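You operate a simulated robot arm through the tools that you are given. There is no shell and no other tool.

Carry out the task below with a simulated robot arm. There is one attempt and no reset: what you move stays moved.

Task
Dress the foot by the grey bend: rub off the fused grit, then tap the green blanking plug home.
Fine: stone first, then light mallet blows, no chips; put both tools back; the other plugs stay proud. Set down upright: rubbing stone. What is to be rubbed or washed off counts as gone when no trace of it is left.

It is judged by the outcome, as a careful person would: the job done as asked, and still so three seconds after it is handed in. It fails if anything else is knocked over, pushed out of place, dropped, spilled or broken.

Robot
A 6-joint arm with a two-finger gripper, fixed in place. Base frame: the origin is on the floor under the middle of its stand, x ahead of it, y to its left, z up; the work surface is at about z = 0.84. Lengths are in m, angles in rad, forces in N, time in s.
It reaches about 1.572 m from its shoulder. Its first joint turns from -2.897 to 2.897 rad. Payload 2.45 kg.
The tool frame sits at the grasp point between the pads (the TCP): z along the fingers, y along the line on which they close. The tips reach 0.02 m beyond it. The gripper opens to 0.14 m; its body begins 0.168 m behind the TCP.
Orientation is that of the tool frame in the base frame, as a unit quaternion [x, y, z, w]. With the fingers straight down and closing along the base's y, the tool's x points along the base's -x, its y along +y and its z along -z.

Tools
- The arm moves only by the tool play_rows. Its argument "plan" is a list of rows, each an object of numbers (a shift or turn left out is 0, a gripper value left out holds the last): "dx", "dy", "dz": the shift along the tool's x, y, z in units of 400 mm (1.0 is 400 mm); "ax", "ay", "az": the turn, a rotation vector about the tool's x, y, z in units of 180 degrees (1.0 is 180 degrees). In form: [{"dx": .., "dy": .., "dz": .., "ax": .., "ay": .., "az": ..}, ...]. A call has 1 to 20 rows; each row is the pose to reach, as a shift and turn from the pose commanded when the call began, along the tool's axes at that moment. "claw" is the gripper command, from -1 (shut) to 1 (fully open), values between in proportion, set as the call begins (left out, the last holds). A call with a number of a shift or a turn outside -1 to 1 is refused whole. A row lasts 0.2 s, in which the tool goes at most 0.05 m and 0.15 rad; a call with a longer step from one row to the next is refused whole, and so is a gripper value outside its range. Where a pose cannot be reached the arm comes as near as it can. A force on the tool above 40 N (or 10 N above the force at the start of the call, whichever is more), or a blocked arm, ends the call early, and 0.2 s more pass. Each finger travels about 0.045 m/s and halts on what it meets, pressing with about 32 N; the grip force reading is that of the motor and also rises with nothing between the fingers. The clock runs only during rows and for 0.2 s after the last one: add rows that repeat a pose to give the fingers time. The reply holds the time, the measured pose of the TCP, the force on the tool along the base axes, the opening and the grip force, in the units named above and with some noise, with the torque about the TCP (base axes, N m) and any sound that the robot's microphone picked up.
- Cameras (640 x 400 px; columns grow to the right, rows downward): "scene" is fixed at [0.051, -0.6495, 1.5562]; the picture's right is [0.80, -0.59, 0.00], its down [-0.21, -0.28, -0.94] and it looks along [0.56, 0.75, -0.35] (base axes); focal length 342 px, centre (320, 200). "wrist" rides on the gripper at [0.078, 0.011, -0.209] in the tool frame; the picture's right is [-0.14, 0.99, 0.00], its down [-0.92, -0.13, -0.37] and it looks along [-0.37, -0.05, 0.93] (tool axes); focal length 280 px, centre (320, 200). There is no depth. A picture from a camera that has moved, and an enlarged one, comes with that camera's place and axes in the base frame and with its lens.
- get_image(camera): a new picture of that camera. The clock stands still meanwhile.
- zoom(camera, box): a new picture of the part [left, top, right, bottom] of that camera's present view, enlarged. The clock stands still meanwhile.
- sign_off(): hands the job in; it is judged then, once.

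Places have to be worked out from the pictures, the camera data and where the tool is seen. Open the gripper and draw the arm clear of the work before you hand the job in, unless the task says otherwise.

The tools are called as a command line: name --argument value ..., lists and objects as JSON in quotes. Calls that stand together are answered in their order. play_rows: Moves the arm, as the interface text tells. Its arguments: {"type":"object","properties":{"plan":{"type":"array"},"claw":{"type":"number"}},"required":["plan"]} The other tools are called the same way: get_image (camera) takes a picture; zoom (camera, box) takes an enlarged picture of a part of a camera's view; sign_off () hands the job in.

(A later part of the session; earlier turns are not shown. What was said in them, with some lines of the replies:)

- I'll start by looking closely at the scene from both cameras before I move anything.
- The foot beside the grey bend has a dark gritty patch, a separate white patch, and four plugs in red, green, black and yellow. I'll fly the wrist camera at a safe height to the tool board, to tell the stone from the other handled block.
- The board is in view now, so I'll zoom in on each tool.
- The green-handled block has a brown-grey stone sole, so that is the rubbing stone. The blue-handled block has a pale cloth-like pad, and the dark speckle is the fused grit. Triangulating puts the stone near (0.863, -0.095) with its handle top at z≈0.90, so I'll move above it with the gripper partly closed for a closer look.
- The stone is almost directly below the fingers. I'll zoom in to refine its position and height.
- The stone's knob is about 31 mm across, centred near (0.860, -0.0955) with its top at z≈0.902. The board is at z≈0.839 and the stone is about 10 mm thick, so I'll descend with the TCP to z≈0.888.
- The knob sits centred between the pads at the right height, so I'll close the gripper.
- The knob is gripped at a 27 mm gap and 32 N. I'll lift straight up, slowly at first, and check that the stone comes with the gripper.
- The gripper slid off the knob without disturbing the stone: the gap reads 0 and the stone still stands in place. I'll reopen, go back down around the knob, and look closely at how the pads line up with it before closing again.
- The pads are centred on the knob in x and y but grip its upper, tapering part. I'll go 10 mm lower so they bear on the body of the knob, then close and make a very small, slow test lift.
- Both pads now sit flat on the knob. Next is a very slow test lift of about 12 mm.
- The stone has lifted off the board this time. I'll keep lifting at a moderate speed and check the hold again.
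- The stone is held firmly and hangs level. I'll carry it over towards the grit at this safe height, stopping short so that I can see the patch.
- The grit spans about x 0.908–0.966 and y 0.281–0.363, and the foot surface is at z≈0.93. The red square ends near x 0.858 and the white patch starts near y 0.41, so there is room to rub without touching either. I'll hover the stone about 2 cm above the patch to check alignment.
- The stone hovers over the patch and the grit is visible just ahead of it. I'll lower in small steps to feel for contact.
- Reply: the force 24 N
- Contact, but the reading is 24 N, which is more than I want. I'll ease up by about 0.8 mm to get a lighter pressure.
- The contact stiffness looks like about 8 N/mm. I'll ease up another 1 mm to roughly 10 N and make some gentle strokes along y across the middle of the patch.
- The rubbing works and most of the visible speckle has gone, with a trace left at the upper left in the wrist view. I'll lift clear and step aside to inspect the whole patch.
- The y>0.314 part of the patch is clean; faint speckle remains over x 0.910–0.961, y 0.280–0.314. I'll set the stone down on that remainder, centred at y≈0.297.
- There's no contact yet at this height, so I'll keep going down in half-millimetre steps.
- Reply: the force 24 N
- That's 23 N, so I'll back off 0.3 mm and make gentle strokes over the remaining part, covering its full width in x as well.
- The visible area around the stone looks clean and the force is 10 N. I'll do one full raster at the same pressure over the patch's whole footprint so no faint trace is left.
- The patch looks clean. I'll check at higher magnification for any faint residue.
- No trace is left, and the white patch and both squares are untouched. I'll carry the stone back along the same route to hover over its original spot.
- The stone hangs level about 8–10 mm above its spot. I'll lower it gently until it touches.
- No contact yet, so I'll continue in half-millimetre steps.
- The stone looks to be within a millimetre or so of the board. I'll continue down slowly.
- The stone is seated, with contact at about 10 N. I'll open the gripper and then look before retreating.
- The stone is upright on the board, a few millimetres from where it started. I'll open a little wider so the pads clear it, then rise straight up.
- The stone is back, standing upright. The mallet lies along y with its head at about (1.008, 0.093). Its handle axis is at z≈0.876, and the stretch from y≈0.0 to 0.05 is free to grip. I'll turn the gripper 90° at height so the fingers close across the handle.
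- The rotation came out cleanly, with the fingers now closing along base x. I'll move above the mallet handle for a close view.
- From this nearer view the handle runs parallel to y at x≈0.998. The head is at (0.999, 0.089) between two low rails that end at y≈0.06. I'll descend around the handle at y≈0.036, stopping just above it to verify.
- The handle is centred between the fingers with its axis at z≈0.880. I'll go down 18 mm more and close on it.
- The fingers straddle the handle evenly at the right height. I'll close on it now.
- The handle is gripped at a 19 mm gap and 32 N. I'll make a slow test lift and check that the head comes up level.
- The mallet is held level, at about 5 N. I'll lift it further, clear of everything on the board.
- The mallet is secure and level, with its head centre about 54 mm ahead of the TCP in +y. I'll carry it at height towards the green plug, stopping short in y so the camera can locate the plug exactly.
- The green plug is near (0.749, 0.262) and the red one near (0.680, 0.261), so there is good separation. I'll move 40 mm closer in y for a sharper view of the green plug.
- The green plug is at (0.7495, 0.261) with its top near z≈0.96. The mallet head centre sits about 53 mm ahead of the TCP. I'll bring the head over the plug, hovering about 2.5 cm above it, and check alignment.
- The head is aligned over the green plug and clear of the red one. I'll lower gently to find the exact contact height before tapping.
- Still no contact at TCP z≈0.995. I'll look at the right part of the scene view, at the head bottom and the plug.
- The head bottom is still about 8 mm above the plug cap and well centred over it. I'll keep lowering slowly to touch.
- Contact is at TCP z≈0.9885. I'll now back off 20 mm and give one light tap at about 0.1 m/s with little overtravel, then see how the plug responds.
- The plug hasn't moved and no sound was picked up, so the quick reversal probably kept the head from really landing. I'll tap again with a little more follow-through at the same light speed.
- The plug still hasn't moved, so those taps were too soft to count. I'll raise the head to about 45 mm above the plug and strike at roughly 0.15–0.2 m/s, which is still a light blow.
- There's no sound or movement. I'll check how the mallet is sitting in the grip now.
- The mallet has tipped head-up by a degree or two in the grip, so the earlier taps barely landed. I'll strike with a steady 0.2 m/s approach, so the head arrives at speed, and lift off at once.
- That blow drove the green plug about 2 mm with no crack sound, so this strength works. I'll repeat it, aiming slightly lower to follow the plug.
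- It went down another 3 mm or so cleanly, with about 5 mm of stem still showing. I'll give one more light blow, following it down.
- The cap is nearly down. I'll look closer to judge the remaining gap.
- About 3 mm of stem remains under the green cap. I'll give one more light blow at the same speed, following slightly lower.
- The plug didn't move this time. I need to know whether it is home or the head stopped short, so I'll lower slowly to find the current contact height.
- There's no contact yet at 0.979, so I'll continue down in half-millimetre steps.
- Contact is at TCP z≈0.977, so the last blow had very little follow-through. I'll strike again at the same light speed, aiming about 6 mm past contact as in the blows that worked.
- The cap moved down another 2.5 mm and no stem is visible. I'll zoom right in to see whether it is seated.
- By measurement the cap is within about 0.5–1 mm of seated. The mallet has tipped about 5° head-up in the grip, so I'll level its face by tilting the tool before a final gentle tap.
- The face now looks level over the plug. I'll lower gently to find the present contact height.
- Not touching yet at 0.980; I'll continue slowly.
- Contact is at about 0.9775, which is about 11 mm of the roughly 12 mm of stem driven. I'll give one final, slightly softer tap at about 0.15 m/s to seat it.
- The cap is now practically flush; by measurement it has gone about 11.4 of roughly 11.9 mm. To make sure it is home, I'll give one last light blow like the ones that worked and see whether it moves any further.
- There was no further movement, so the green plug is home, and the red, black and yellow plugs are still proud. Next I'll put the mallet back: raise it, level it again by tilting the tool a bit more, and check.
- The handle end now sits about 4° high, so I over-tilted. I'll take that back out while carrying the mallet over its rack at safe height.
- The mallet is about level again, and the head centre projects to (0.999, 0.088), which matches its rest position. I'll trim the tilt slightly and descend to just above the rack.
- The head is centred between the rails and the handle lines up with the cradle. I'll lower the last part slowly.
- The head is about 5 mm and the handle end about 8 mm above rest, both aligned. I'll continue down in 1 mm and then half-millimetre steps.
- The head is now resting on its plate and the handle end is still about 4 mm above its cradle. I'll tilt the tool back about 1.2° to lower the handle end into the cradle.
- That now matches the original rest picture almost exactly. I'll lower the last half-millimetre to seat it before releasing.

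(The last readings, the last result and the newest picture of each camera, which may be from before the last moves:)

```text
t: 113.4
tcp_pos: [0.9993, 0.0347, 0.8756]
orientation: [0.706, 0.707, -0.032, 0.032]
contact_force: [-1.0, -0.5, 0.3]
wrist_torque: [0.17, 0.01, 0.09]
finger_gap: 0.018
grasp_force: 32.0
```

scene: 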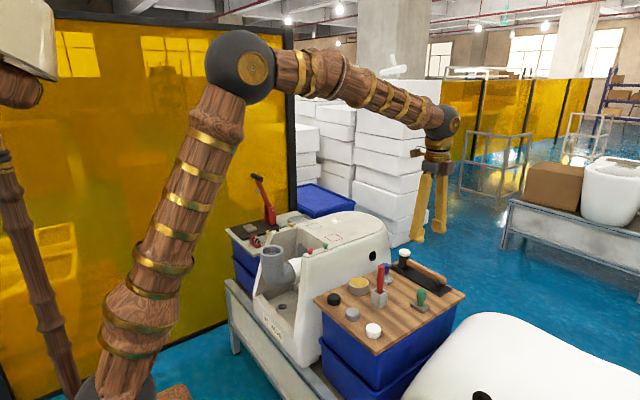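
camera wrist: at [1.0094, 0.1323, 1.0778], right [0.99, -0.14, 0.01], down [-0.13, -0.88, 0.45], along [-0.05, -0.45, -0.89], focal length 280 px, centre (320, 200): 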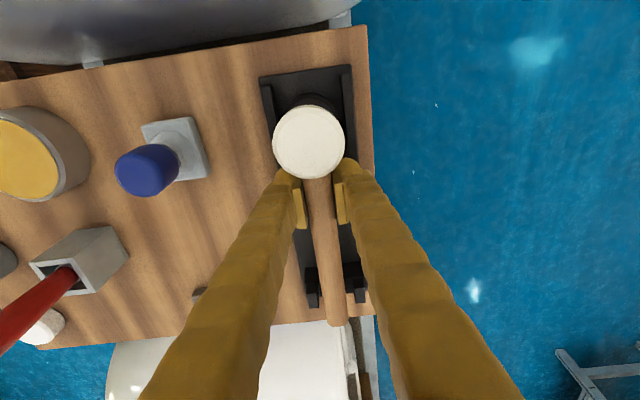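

The weight is now carried by the rack. I'll open the gripper partway and check that the mallet stays put.

play_rows --plan '[{"dz": 0.0}, {"dz": 0.0}, {"dz": 0.0}, {"dz": 0.0}]' --claw -0.3

zoom --camera "scene" --box '[380, 240, 460, 290]'

get_image --camera "wrist"

```text
t: 114.4
tcp_pos: [0.9991, 0.0355, 0.8763]
orientation: [0.707, 0.706, -0.032, 0.032]
contact_force: [0.4, 0.1, 0.6]
wrist_torque: [0.02, -0.04, -0.02]
finger_gap: 0.0489
grasp_force: 0.0
```

```text
8.00 times, centred on (420, 265) of scene
camera zoom: at [0.051, -0.6495, 1.5562], right [0.8, -0.59, 0.0], down [-0.21, -0.28, -0.94], along [0.56, 0.75, -0.35], focal length 2734 px, centre (-480, -320)
```

zoom: 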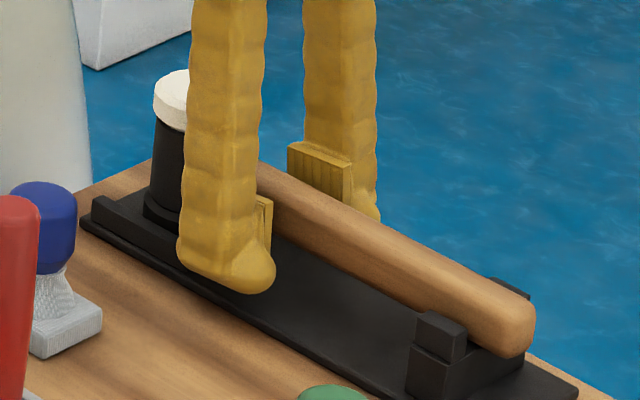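

```text
taken
camera wrist: at [1.0099, 0.132, 1.077], right [0.99, -0.14, 0.01], down [-0.13, -0.88, 0.45], along [-0.05, -0.45, -0.89], focal length 280 px, centre (320, 200)
```

wrist: 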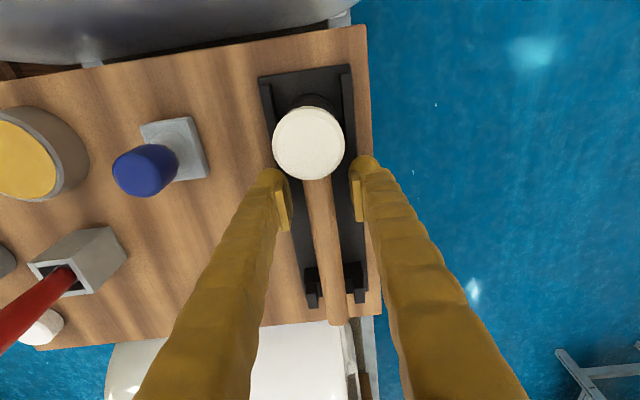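

The mallet is resting in its rack, head between the rails and handle in the cradle. I'll open wider and rise straight up, levelling the tool once clear.

play_rows --plan '[{"dz": 0.0}, {"dz": 0.0}, {"dz": -0.01, "dx": -0.0009}, {"dz": -0.04, "dx": -0.0035}, {"dz": -0.1, "dx": -0.0087}, {"dz": -0.17, "dx": -0.0148}, {"dz": -0.26, "dx": -0.0226}, {"dz": -0.36, "dx": -0.0313}, {"dz": -0.46, "dx": -0.04}, {"dz": -0.55, "dx": -0.0479, "ay": 0.01}, {"dz": -0.6, "dx": -0.0522, "ay": 0.02}, {"dz": -0.6, "dx": -0.0522, "ay": 0.029}, {"dz": -0.6, "dx": -0.0522, "ay": 0.029}]' --claw 0.15

get_image --camera "wrist"

get_image --camera "scene"

zoom --camera "scene" --box '[370, 235, 470, 315]'

```text
t: 117.2
tcp_pos: [0.9988, 0.0367, 1.1187]
orientation: [0.707, 0.708, 0.001, -0.001]
contact_force: [-0.5, -0.6, 0.7]
wrist_torque: [0.0, 0.01, -0.01]
finger_gap: 0.0805
grasp_force: 0.0
```

```text
taken
camera wrist: at [1.0083, 0.1149, 1.3265], right [0.99, -0.14, 0.0], down [-0.13, -0.92, 0.37], along [-0.05, -0.36, -0.93], focal length 280 px, centre (320, 200)
```

wrist: 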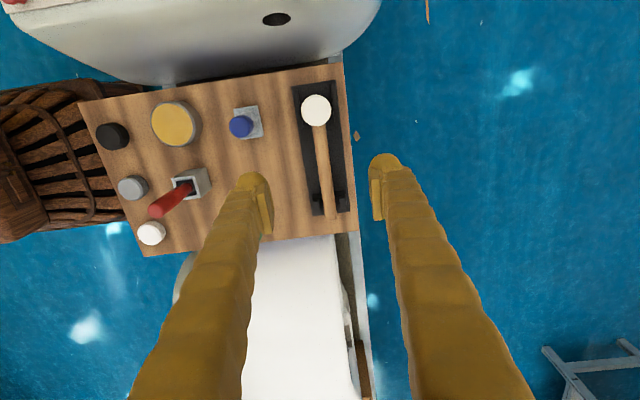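

```text
taken
```

scene: 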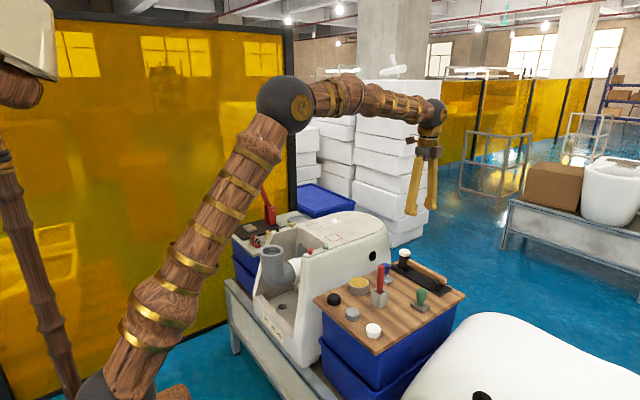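

```text
5.00 times, centred on (420, 275) of scene
camera zoom: at [0.051, -0.6495, 1.5562], right [0.8, -0.59, 0.0], down [-0.21, -0.28, -0.94], along [0.56, 0.75, -0.35], focal length 1709 px, centre (-180, -175)
```

zoom: 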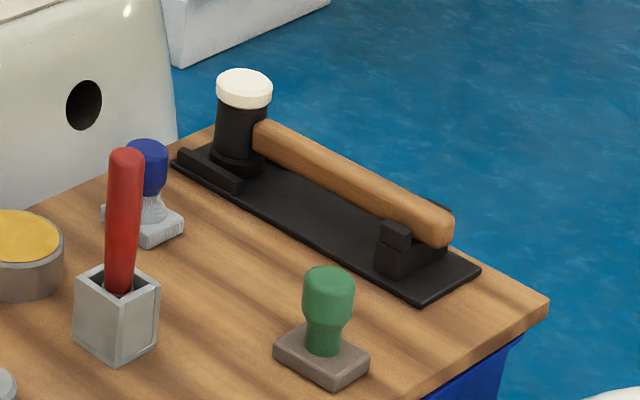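

Both tools are back and standing as they were. I'll rise and move back over the foot at a safe height for a final check of the surface and plugs.

play_rows --plan '[{"dz": -0.08}, {"dz": -0.18, "dy": -0.02}, {"dz": -0.26, "dy": -0.08, "dx": 0.03}, {"dz": -0.325, "dy": -0.16, "dx": 0.08}, {"dz": -0.325, "dy": -0.25, "dx": 0.13}, {"dz": -0.325, "dy": -0.34, "dx": 0.18}, {"dz": -0.325, "dy": -0.43, "dx": 0.23}, {"dz": -0.325, "dy": -0.52, "dx": 0.28}, {"dz": -0.325, "dy": -0.6, "dx": 0.325}, {"dz": -0.325, "dy": -0.62, "dx": 0.325}, {"dz": -0.325, "dy": -0.62, "dx": 0.325}]'

get_image --camera "wrist"

zoom --camera "scene" --box '[290, 200, 390, 260]'

zoom --camera "wrist" --box '[220, 20, 400, 130]'

```text
t: 119.6
tcp_pos: [0.7507, 0.1682, 1.2468]
orientation: [0.707, 0.707, 0.001, -0.001]
contact_force: [-0.2, 0.9, -0.1]
wrist_torque: [0.05, 0.02, 0.0]
finger_gap: 0.0805
grasp_force: 0.0
```

```text
taken
camera wrist: at [0.7615, 0.2462, 1.4558], right [0.99, -0.14, 0.0], down [-0.13, -0.92, 0.37], along [-0.05, -0.36, -0.93], focal length 280 px, centre (320, 200)
```

wrist: 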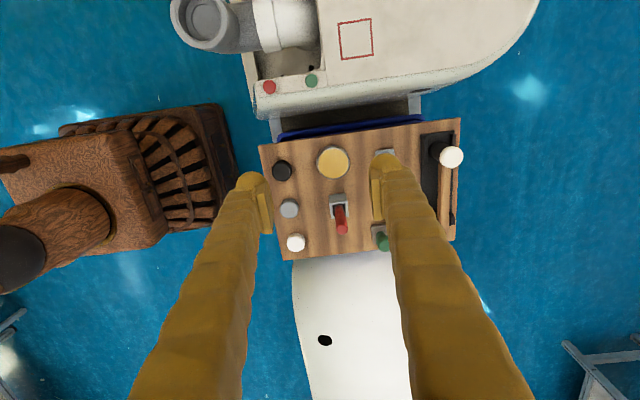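

```text
6.40 times, centred on (340, 230) of scene
camera zoom: at [0.051, -0.6495, 1.5562], right [0.8, -0.59, 0.0], down [-0.21, -0.28, -0.94], along [0.56, 0.75, -0.35], focal length 2187 px, centre (192, 8)
```

zoom: 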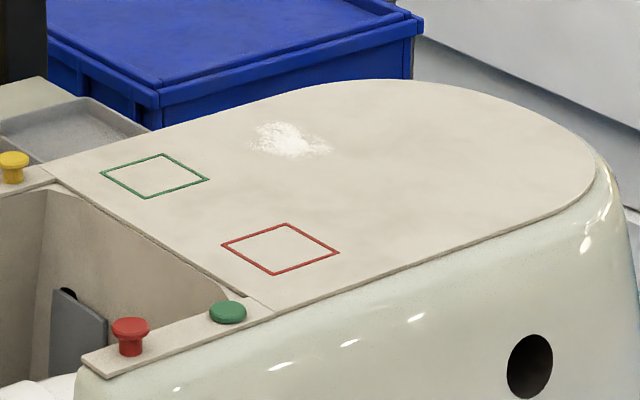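

```text
3.56 times, centred on (310, 75) of wrist
camera zoom: at [0.7615, 0.2462, 1.4558], right [0.99, -0.14, 0.0], down [-0.13, -0.92, 0.37], along [-0.05, -0.36, -0.93], focal length 997 px, centre (356, 644)
```

zoom: 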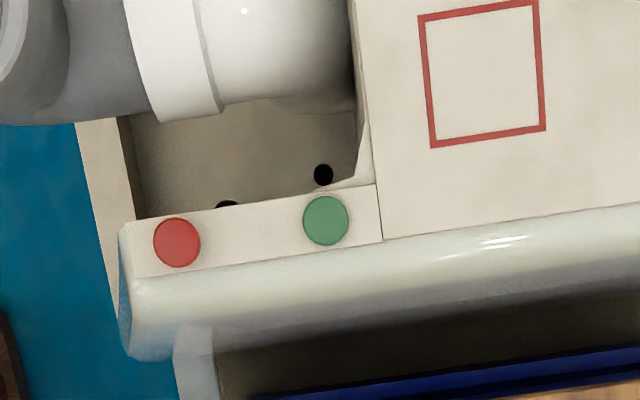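

The green plug is flush, its neighbours are proud, and there are no chips. I'll take one last magnified look at the rubbed area with nothing in the way.

zoom --camera "scene" --box '[335, 210, 385, 240]'

zoom --camera "scene" --box '[310, 235, 350, 260]'

zoom --camera "scene" --box '[230, 200, 330, 280]'

```text
12.80 times, centred on (360, 225) of scene
camera zoom: at [0.051, -0.6495, 1.5562], right [0.8, -0.59, 0.0], down [-0.21, -0.28, -0.94], along [0.56, 0.75, -0.35], focal length 4375 px, centre (-192, -120)
```

zoom: 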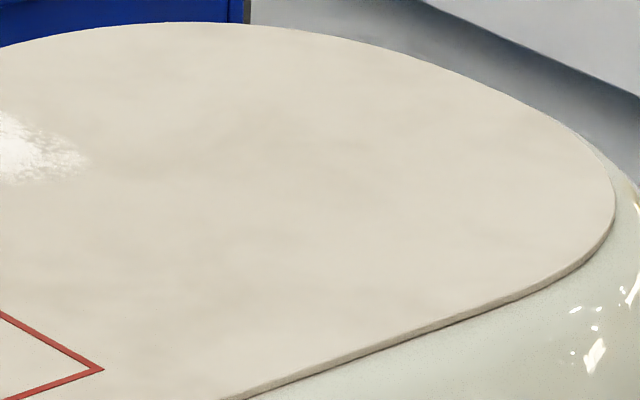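

```text
16.00 times, centred on (330, 248) of scene
camera zoom: at [0.051, -0.6495, 1.5562], right [0.8, -0.59, 0.0], down [-0.21, -0.28, -0.94], along [0.56, 0.75, -0.35], focal length 5469 px, centre (160, -560)
```

zoom: 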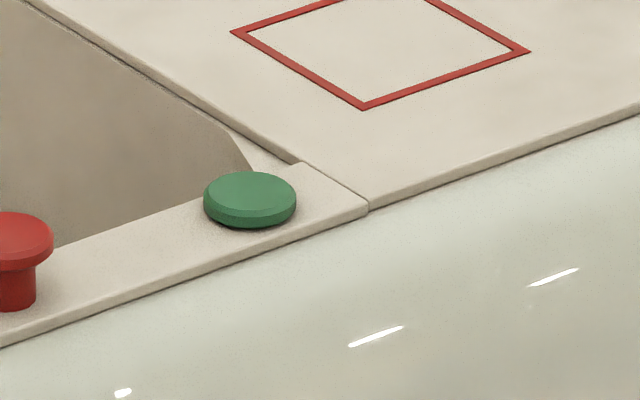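

```text
5.00 times, centred on (280, 240) of scene
camera zoom: at [0.051, -0.6495, 1.5562], right [0.8, -0.59, 0.0], down [-0.21, -0.28, -0.94], along [0.56, 0.75, -0.35], focal length 1709 px, centre (520, 0)
```

zoom: 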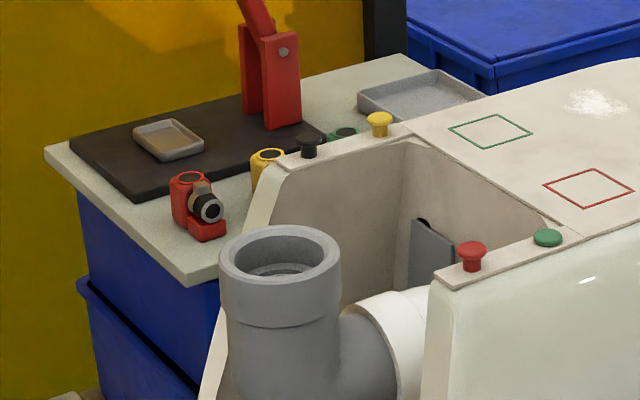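

The foot is clean, the green plug is flush, and the red, black and yellow plugs still stand proud. Both tools are back. I'll open the gripper fully, rise a little more, and then hand in.

play_rows --plan '[{"dz": -0.05}, {"dz": -0.1}, {"dz": -0.1}, {"dz": -0.1}]' --claw 1

get_image --camera "scene"

```text
t: 120.6
tcp_pos: [0.75, 0.1678, 1.2849]
orientation: [0.707, 0.707, 0.001, -0.001]
contact_force: [0.9, -0.5, 0.3]
wrist_torque: [-0.01, 0.02, 0.01]
finger_gap: 0.14
grasp_force: 0.0
```

```text
taken
```

scene: 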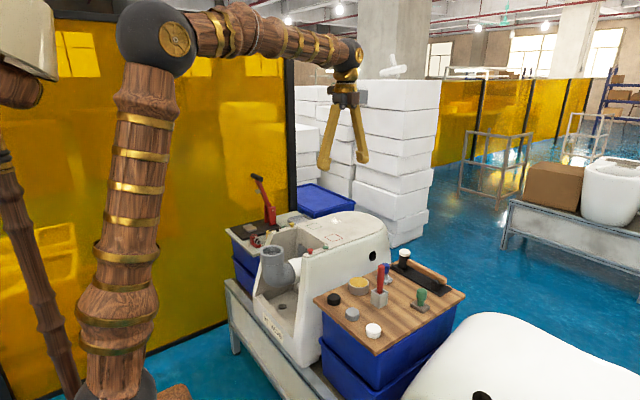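

The arm is clear, the gripper is open, and the scene is settled with everything in its place. I'm handing the job in.

sign_off

```text
The job is handed in.
```

The foot by the grey bend is dressed and the job is handed in; I haven't seen the verdict.

- **Grit:** I rubbed it off with the green-handled stone. No trace showed under magnification, and the white patch and marked squares are untouched.
- **Green plug:** Light mallet blows drove it flush. The last blow moved it no further, so I take it as home. I saw no chips and no sound was picked up.
- **Other plugs:** Red, black and yellow still stand proud.
- **Rubbing stone:** It is upright on the board, about 5 mm from where it started, because it shifted slightly as the gripper opened. My first grip on it also slipped off, without disturbing the stone.
- **Mallet:** It is back in its rack, head between the rails and handle in the cradle.

The gripper is fully open, with the arm raised well clear above the work.
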